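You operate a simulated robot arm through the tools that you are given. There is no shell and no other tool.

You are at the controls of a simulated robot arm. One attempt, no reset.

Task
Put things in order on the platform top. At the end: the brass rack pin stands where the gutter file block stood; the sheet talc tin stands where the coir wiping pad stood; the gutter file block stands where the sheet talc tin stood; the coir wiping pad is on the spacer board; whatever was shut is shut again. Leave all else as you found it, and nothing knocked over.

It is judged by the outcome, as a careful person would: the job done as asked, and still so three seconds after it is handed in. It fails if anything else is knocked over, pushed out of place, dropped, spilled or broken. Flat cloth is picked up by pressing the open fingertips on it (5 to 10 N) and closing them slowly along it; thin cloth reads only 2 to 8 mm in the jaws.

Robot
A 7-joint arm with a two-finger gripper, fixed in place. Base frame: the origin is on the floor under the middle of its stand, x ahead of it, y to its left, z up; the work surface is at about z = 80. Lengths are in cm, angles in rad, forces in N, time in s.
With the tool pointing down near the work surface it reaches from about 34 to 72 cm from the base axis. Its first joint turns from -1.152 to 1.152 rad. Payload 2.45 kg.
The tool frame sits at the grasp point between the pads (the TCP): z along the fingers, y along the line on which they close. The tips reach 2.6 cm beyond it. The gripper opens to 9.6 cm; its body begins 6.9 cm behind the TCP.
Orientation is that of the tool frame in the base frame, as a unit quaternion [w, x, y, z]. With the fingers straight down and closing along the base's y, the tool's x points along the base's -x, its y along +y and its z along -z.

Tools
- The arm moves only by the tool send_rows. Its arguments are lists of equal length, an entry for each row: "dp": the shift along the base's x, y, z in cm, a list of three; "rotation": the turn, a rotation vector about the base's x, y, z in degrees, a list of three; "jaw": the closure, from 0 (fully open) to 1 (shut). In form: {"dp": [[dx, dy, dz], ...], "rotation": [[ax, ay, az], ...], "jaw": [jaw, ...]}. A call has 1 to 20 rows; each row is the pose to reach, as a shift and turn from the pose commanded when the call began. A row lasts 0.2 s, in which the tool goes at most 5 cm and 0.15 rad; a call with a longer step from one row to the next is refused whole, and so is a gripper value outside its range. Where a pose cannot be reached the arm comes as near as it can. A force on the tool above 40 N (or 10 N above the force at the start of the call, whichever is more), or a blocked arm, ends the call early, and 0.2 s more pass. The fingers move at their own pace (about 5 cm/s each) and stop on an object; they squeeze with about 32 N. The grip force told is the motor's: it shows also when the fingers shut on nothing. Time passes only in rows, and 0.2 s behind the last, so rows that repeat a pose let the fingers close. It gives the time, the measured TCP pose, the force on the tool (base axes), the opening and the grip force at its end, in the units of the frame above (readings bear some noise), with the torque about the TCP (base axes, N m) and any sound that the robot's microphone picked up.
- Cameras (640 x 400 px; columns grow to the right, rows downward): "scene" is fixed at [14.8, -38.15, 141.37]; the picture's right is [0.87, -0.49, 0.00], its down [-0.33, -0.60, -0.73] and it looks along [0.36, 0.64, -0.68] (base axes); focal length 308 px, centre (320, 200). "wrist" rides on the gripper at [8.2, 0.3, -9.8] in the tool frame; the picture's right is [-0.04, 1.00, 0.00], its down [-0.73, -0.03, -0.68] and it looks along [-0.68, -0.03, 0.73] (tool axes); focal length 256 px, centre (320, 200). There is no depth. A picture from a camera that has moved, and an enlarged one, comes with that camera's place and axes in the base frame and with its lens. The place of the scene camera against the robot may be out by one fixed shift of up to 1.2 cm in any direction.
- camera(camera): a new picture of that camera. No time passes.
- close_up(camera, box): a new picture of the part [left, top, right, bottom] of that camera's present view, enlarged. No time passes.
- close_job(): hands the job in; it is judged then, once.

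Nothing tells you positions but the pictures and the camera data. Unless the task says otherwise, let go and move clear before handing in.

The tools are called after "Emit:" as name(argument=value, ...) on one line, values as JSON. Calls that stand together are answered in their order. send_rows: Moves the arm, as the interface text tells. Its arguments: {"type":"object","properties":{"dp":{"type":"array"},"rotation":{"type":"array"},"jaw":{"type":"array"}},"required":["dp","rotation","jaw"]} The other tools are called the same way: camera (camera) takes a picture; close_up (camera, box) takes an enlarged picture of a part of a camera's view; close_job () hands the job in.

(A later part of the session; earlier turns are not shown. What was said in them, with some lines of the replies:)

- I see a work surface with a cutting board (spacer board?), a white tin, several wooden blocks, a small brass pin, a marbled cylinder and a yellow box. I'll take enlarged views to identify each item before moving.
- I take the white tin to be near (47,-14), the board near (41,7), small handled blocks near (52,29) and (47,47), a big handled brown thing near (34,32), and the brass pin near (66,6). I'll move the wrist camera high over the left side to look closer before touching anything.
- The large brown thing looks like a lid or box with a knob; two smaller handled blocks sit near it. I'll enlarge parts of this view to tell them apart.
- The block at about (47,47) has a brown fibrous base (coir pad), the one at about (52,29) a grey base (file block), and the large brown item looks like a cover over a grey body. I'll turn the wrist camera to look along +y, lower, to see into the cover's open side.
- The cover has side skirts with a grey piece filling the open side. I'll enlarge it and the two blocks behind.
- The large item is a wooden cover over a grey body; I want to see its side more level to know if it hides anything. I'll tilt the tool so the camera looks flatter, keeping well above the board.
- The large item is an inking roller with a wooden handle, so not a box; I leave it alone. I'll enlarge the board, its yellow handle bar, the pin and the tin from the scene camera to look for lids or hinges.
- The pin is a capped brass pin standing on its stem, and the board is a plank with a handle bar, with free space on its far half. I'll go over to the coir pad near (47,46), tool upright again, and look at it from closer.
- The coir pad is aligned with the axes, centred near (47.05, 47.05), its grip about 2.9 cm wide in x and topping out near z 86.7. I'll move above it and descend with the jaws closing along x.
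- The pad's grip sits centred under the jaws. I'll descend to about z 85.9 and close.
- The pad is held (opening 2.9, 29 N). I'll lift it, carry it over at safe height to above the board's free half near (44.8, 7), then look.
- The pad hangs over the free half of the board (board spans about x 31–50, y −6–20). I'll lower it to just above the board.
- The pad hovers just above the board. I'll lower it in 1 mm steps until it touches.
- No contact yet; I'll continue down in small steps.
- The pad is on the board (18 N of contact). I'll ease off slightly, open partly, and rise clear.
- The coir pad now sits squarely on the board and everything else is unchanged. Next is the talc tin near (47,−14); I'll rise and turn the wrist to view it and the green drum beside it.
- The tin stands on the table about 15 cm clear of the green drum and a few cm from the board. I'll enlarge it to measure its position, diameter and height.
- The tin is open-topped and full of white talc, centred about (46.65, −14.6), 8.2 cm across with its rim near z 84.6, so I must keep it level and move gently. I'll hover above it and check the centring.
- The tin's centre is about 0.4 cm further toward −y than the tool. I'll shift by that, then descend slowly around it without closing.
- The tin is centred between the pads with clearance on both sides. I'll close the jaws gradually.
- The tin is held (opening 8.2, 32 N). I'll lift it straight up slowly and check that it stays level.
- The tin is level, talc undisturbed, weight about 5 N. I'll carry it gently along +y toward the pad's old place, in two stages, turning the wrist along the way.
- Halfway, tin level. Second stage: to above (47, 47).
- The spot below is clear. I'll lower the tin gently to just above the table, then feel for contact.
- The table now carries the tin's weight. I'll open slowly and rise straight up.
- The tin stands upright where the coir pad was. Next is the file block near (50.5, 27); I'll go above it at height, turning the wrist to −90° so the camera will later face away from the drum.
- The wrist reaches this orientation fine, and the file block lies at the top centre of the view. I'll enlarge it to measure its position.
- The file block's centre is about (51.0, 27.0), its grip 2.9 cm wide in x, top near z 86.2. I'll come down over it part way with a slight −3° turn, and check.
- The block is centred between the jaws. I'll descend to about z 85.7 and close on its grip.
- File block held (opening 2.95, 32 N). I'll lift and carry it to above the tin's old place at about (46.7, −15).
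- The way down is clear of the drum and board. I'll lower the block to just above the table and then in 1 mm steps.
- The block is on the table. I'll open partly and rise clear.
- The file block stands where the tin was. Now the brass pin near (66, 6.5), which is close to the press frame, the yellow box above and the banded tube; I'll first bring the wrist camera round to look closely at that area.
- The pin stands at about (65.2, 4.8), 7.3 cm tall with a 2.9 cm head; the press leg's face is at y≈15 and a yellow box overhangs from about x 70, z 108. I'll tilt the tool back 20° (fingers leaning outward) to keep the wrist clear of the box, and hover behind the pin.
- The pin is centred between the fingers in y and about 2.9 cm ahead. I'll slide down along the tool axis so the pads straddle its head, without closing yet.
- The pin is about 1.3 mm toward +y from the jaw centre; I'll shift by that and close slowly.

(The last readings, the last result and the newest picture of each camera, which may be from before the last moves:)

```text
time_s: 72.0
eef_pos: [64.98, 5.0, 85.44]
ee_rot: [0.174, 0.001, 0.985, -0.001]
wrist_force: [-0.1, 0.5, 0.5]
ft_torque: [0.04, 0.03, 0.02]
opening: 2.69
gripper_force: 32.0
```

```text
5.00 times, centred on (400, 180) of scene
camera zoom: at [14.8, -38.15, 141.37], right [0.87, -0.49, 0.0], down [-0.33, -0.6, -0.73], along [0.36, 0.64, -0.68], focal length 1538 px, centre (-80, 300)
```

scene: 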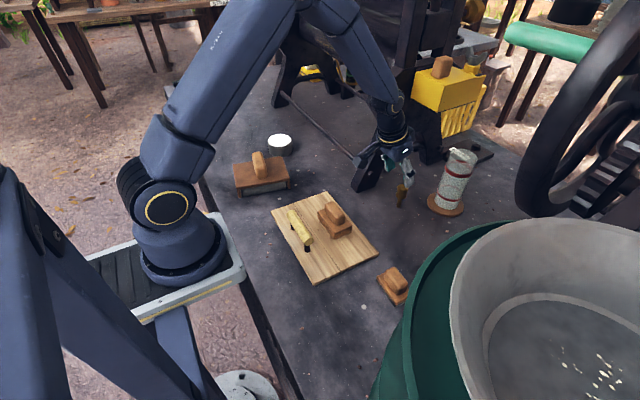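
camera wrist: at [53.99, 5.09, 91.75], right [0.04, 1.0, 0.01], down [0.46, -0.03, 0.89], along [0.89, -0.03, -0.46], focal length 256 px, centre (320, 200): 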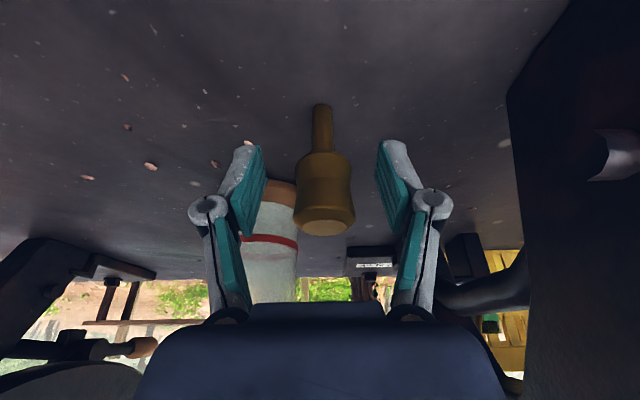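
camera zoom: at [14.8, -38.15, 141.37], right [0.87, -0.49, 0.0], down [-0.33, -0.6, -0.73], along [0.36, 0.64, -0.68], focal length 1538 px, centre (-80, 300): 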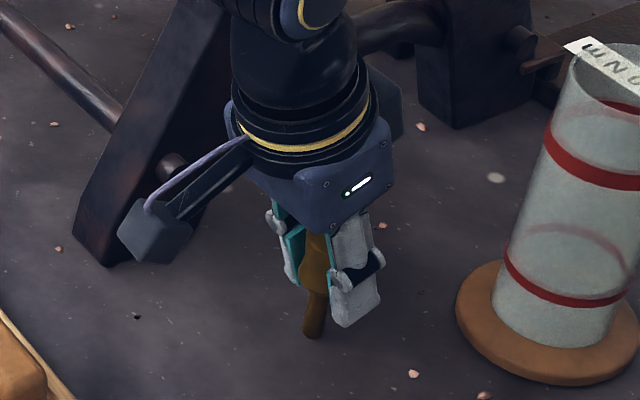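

The pin is gripped (opening 2.7, 32 N) and upright. I'll lift it slowly a few cm first and check it comes free.

Emit:
send_rows(dp=[[0, 0, 0.1], [0, 0, 0.3], [0, 0, 0.7], [0, 0, 1.3], [0, 0, 2], [0, 0, 3], [0, 0, 4], [0, 0, 5], [0, 0, 5]], rotation=[[0, 0, 0], [0, 0, 0], [0, 0, 0], [0, 0, 0], [0, 0, 0], [0, 0, 0], [0, 0, 0], [0, 0, 0], [0, 0, 0]], jaw=[0.85, 0.9, 0.9, 0.9, 0.9, 0.9, 0.9, 0.9, 0.9])

Emit:
camera(camera="wrist")

Emit:
close_up(camera="scene", box=[360, 120, 460, 220])

```text
time_s: 74.0
eef_pos: [64.97, 5.01, 90.32]
ee_rot: [0.174, 0.001, 0.985, 0.0]
wrist_force: [-0.1, 0.2, 0.0]
ft_torque: [-0.02, -0.01, -0.01]
opening: 2.71
gripper_force: 31.8
```

```text
taken
camera wrist: at [53.91, 5.38, 96.68], right [0.04, 1.0, 0.01], down [0.46, -0.03, 0.89], along [0.89, -0.03, -0.46], focal length 256 px, centre (320, 200)
```

wrist: 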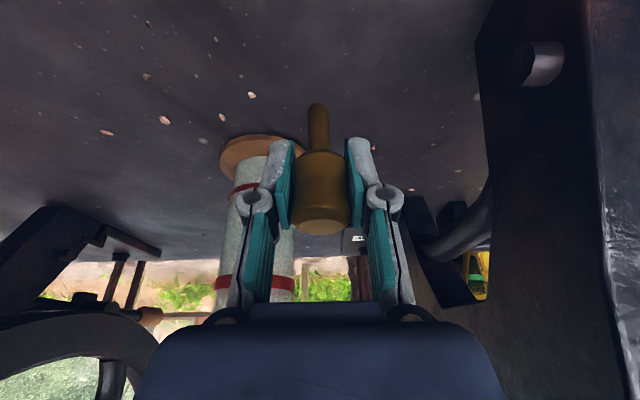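

```text
4.00 times, centred on (410, 170) of scene
camera zoom: at [14.8, -38.15, 141.37], right [0.87, -0.49, 0.0], down [-0.33, -0.6, -0.73], along [0.36, 0.64, -0.68], focal length 1231 px, centre (-40, 320)
```

zoom: 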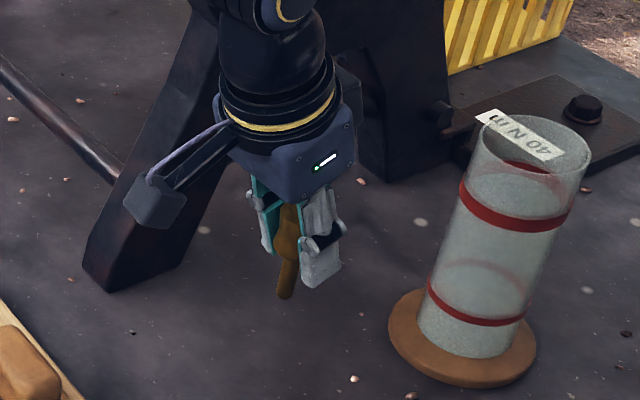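

The pin came free cleanly and hangs upright. I'll back away from the press, then carry it over to above the file block's old place at about (50.9, 27.1), turning 22° about the vertical only.

Emit:
send_rows(dp=[[-1.5, 0, 1], [-4, 0, 2.5], [-7, 0, 4], [-10, 0, 6], [-12, 1, 7], [-13, 3.5, 7], [-13.5, 7, 7], [-14, 10.5, 7], [-14, 14, 7], [-14, 17.5, 7], [-14.1, 20.5, 7], [-14.14, 22.1, 7], [-14.14, 22.1, 7]], rotation=[[0, 0, 0], [0, 0, 0], [0, 0, 0], [0, 0, 0], [0, 0, 1], [0, 0, 4], [0, 0, 8], [0, 0, 12], [0, 0, 16], [0, 0, 19], [0, 0, 21], [0, 0, 22], [0, 0, 22]], jaw=[0.9, 0.9, 0.9, 0.9, 0.9, 0.9, 0.9, 0.9, 0.9, 0.9, 0.9, 0.9, 0.9])

Emit:
camera(camera="wrist")

Emit:
camera(camera="scene")

```text
time_s: 76.8
eef_pos: [50.89, 27.24, 97.23]
ee_rot: [0.171, -0.188, 0.967, 0.033]
wrist_force: [-0.8, -0.8, -0.4]
ft_torque: [-0.02, 0.01, 0.01]
opening: 2.69
gripper_force: 32.1
```

```text
taken
camera wrist: at [40.6, 23.31, 103.69], right [-0.34, 0.94, 0.01], down [0.43, 0.14, 0.89], along [0.83, 0.31, -0.46], focal length 256 px, centre (320, 200)
```

wrist: 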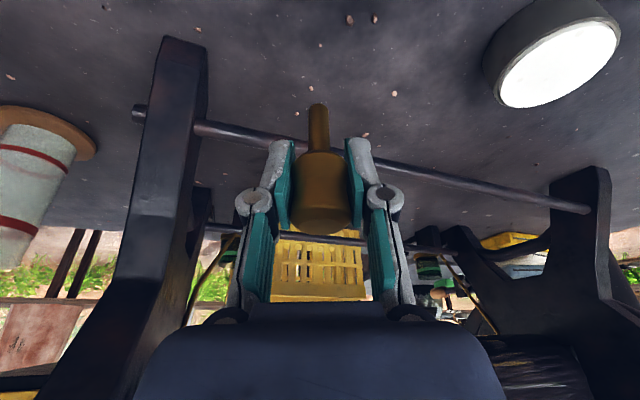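

```text
taken
```

scene: 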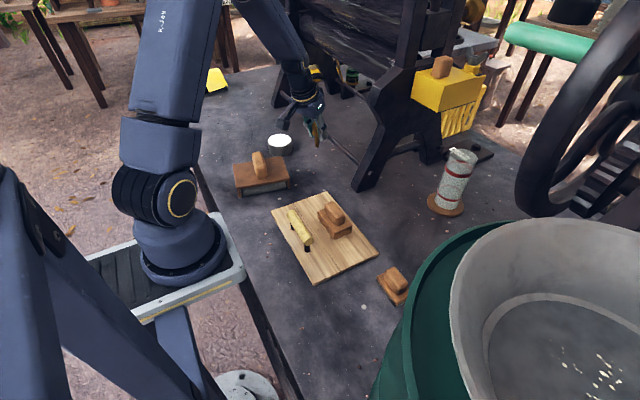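

The pin hangs over the right spot with the tin and roller well clear. I'll lower it to just above the table, then settle it in small steps.

Emit:
send_rows(dp=[[0, 0, -1.5], [0, 0, -4], [0, 0, -6.5], [0, 0, -9], [0, 0, -10.5], [0, 0, -11.3], [0, 0, -11.5], [0, 0, -11.5]], rotation=[[0, 0, 0], [0, 0, 0], [0, 0, 0], [0, 0, 0], [0, 0, 0], [0, 0, 0], [0, 0, 0], [0, 0, 0]], jaw=[0.9, 0.9, 0.9, 0.9, 0.9, 0.9, 0.9, 0.9])

Emit:
camera(camera="wrist")

Emit:
close_up(camera="scene", box=[270, 110, 370, 200])

```text
time_s: 78.6
eef_pos: [50.75, 27.09, 85.76]
ee_rot: [0.17, -0.188, 0.967, 0.033]
wrist_force: [0.0, -0.2, -0.7]
ft_torque: [0.0, -0.02, 0.01]
opening: 2.7
gripper_force: 31.9
```

```text
taken
camera wrist: at [40.59, 23.18, 92.19], right [-0.34, 0.94, 0.01], down [0.43, 0.14, 0.89], along [0.83, 0.31, -0.46], focal length 256 px, centre (320, 200)
```

wrist: 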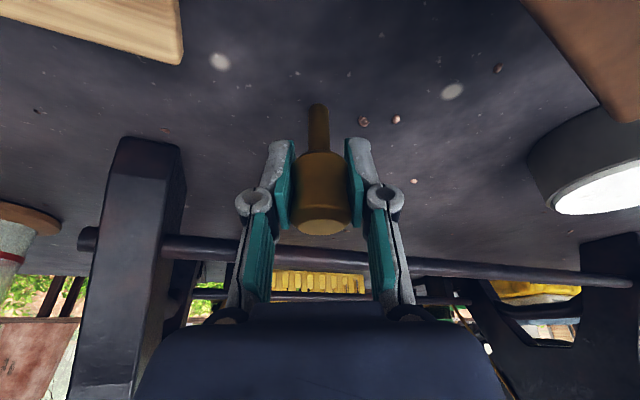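

```text
4.44 times, centred on (320, 155) of scene
camera zoom: at [14.8, -38.15, 141.37], right [0.87, -0.49, 0.0], down [-0.33, -0.6, -0.73], along [0.36, 0.64, -0.68], focal length 1367 px, centre (320, 400)
```

zoom: 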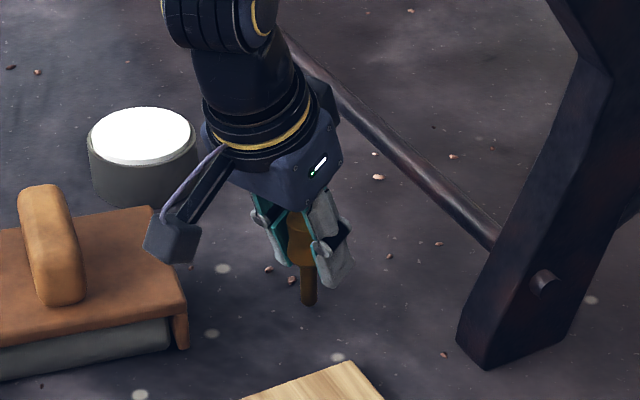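

About half a centimetre to go. I'll lower in 1 mm steps and watch the force.

Emit:
send_rows(dp=[[0, 0, -0.1], [0, 0, -0.2], [0, 0, -0.3], [0, 0, -0.36], [0, 0, -0.42], [0, 0, -0.46]], rotation=[[0, 0, 0], [0, 0, 0], [0, 0, 0], [0, 0, 0], [0, 0, 0], [0, 0, 0]], jaw=[0.9, 0.9, 0.9, 0.9, 0.9, 0.9])

Emit:
close_up(camera="wrist", box=[270, 90, 370, 180])

```text
time_s: 80.0
eef_pos: [50.95, 26.98, 85.53]
ee_rot: [0.17, -0.188, 0.967, 0.033]
wrist_force: [-0.6, -0.4, 0.5]
ft_torque: [-0.01, 0.01, 0.0]
opening: 2.73
gripper_force: 32.0
```

```text
4.44 times, centred on (320, 135) of wrist
camera zoom: at [40.58, 23.24, 91.83], right [-0.34, 0.94, 0.01], down [0.43, 0.14, 0.89], along [0.83, 0.31, -0.46], focal length 1138 px, centre (320, 489)
```

zoom: 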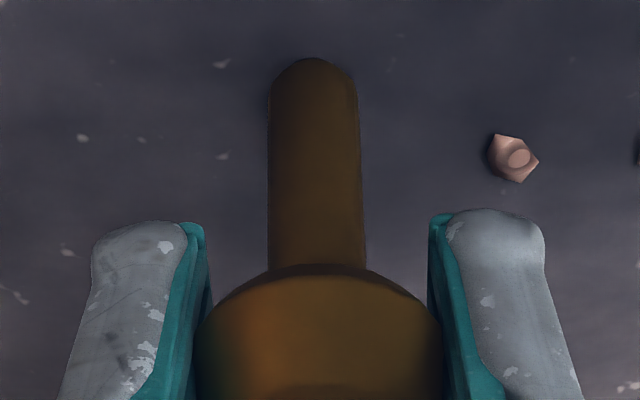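

No clear contact yet; I'll continue in half-millimetre steps.

Emit:
send_rows(dp=[[0, 0, -0.03], [0, 0, -0.06], [0, 0, -0.06]], rotation=[[0, 0, 0], [0, 0, 0], [0, 0, 0]], jaw=[0.9, 0.9, 0.9])

```text
time_s: 80.8
eef_pos: [51.04, 27.11, 85.41]
ee_rot: [0.17, -0.188, 0.967, 0.033]
wrist_force: [-1.3, -1.3, 3.3]
ft_torque: [-0.05, 0.05, -0.01]
opening: 2.74
gripper_force: 31.5
```

Contact (3 N). I'll ease off a hair, open slowly, and withdraw back along the tool axis.

Emit:
send_rows(dp=[[0, 0, 0.02], [0, 0, 0.02], [0, 0, 0.02], [0, 0, 0.02], [0, 0, 0.02], [0, 0, 0.02], [0, 0, 0.02], [0, 0, 0.02], [0, 0, 0.02]], rotation=[[0, 0, 0], [0, 0, 0], [0, 0, 0], [0, 0, 0], [0, 0, 0], [0, 0, 0], [0, 0, 0], [0, 0, 0], [0, 0, 0]], jaw=[0.75, 0.71, 0.68, 0.64, 0.6, 0.55, 0.45, 0.35, 0.35])

Emit:
camera(camera="wrist")

Emit:
close_up(camera="scene", box=[270, 110, 370, 200])

```text
time_s: 82.8
eef_pos: [50.88, 27.1, 85.3]
ee_rot: [0.171, -0.187, 0.967, 0.033]
wrist_force: [1.1, 0.3, 0.1]
ft_torque: [0.01, 0.02, 0.0]
opening: 6.24
gripper_force: 0.1
```

```text
taken
camera wrist: at [40.63, 23.23, 91.8], right [-0.34, 0.94, 0.01], down [0.43, 0.14, 0.89], along [0.83, 0.31, -0.46], focal length 256 px, centre (320, 200)
```

wrist: 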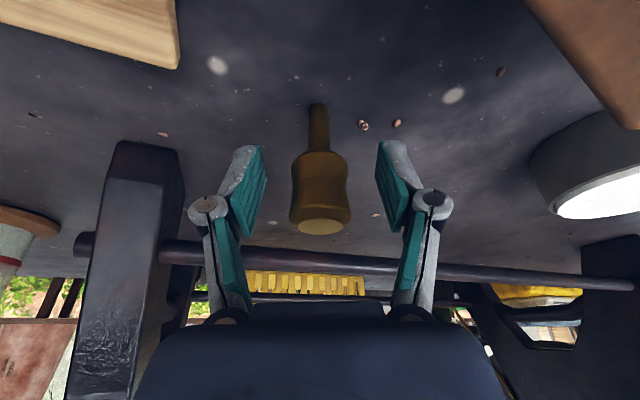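

```text
4.44 times, centred on (320, 155) of scene
camera zoom: at [14.8, -38.15, 141.37], right [0.87, -0.49, 0.0], down [-0.33, -0.6, -0.73], along [0.36, 0.64, -0.68], focal length 1367 px, centre (320, 400)
```

zoom: 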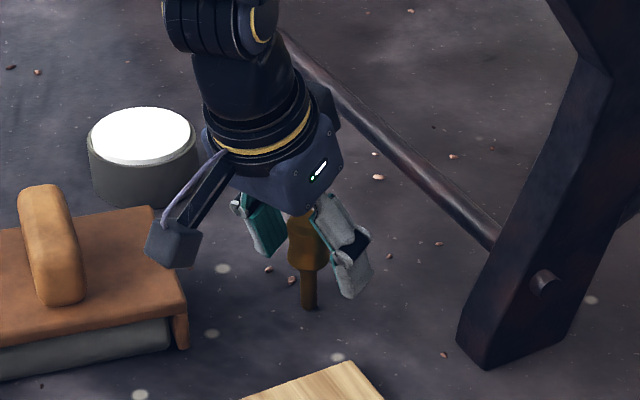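

The pin stands free between the open fingers. I'll withdraw back and up along the tool axis.

Emit:
send_rows(dp=[[-0.3, -0.13, 0.94], [-0.95, -0.38, 2.8], [-1.9, -0.77, 5.6], [-2.9, -1.15, 8.5], [-3.8, -1.5, 12], [-4.5, -2, 16], [-5, -2.5, 20], [-5, -2.5, 20]], rotation=[[0, 0, 0], [0, 0, 0], [0, 0, 0], [0, 0, 0], [0, 0, 0], [0, 0, 0], [0, 0, 0], [0, 0, 0]], jaw=[0.35, 0.35, 0.35, 0.35, 0.35, 0.35, 0.35, 0.35])

Emit:
camera(camera="scene")

Emit:
close_up(camera="scene", box=[230, 120, 430, 310])

Emit:
camera(camera="wrist")

```text
time_s: 84.6
eef_pos: [46.3, 24.44, 105.34]
ee_rot: [0.17, -0.188, 0.967, 0.033]
wrist_force: [0.2, 0.0, -0.1]
ft_torque: [-0.01, -0.02, -0.04]
opening: 6.24
gripper_force: 0.0
```

```text
taken
```

scene: 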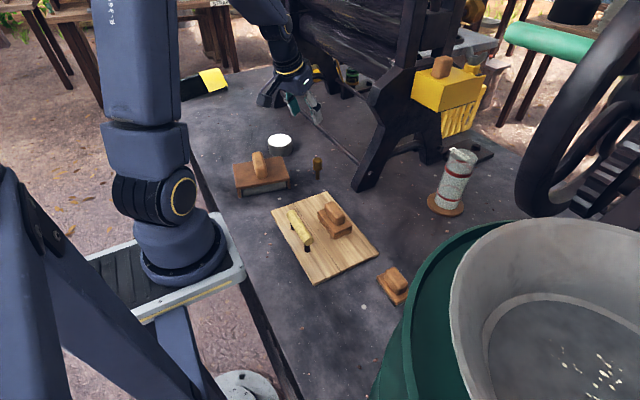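

```text
2.11 times, centred on (330, 215) of scene
camera zoom: at [14.8, -38.16, 141.37], right [0.87, -0.49, 0.0], down [-0.33, -0.6, -0.73], along [0.36, 0.64, -0.68], focal length 648 px, centre (299, 168)
```

zoom: 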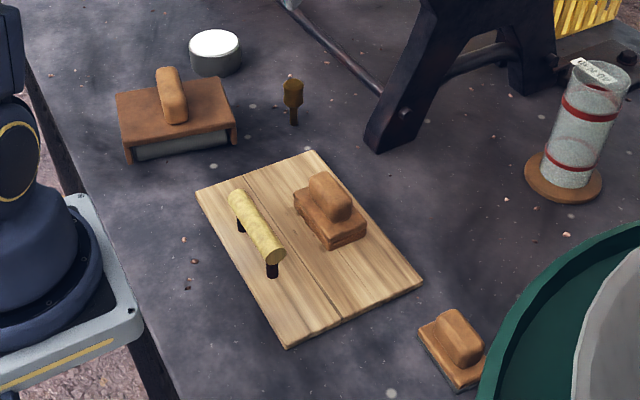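

```text
taken
camera wrist: at [35.88, 20.69, 111.76], right [-0.34, 0.94, 0.01], down [0.43, 0.14, 0.89], along [0.83, 0.31, -0.46], focal length 256 px, centre (320, 200)
```

wrist: 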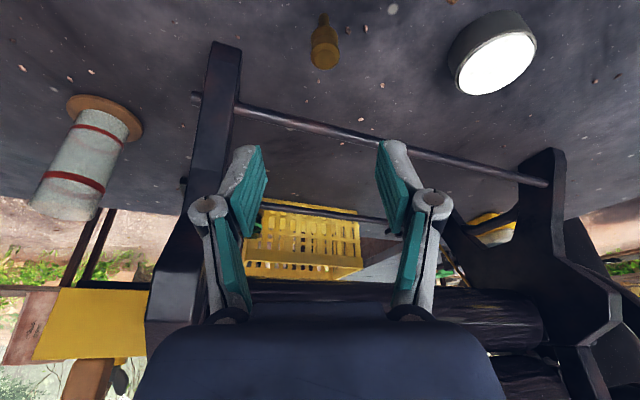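

All four items appear placed: pin upright at the file block's old spot, tin where the pad was, file block where the tin was, and the pad on the board. I'll do a last close check before handing in.

Emit:
close_up(camera="scene", box=[260, 125, 340, 195])

Emit:
close_up(camera="scene", box=[360, 140, 490, 310])

```text
5.71 times, centred on (300, 160) of scene
camera zoom: at [14.8, -38.16, 141.37], right [0.87, -0.49, 0.0], down [-0.33, -0.6, -0.73], along [0.36, 0.64, -0.68], focal length 1758 px, centre (434, 429)
```

zoom: 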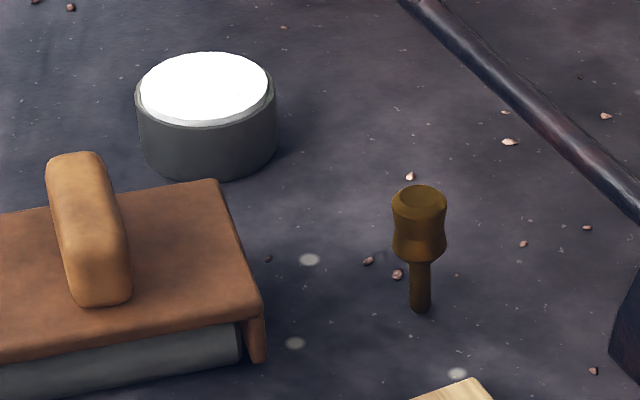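

```text
2.35 times, centred on (425, 225) of scene
camera zoom: at [14.8, -38.16, 141.37], right [0.87, -0.49, 0.0], down [-0.33, -0.6, -0.73], along [0.36, 0.64, -0.68], focal length 724 px, centre (73, 141)
```

zoom: 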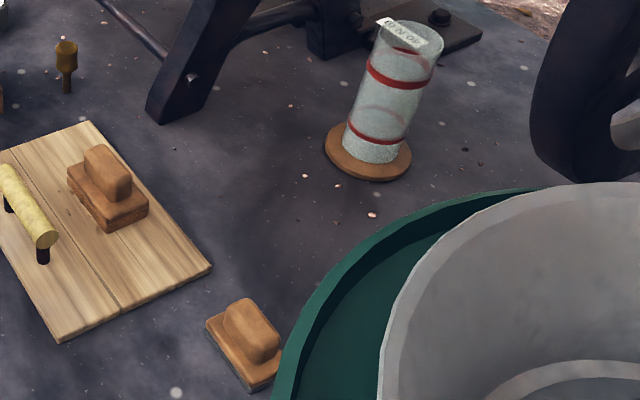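

Everything stands upright in its place, nothing else has moved, nothing was opened, and the arm is clear. I'm handing the job in.

Emit:
close_job()

```text
The job is handed in.
```

The job is handed in. In the last pictures before hand-in, all four items were in place and upright:

- **Brass rack pin:** it stands where the gutter file block stood.
- **Sheet talc tin:** it stands where the coir wiping pad stood. The tin is open and full of talc; I kept it level and saw none spilled.
- **Gutter file block:** it stands where the talc tin stood.
- **Coir wiping pad:** it sits flat on the light plank board with the handle bar, beside the bar.

I worked out which item was which from the pictures alone. I took the block with the grey base as the file block, the one with the brown woven base as the coir pad, and the plank board as the spacer board.

I opened nothing, so there was nothing to shut again. I saw nothing else knocked over or moved, and the arm was clear when I handed in.
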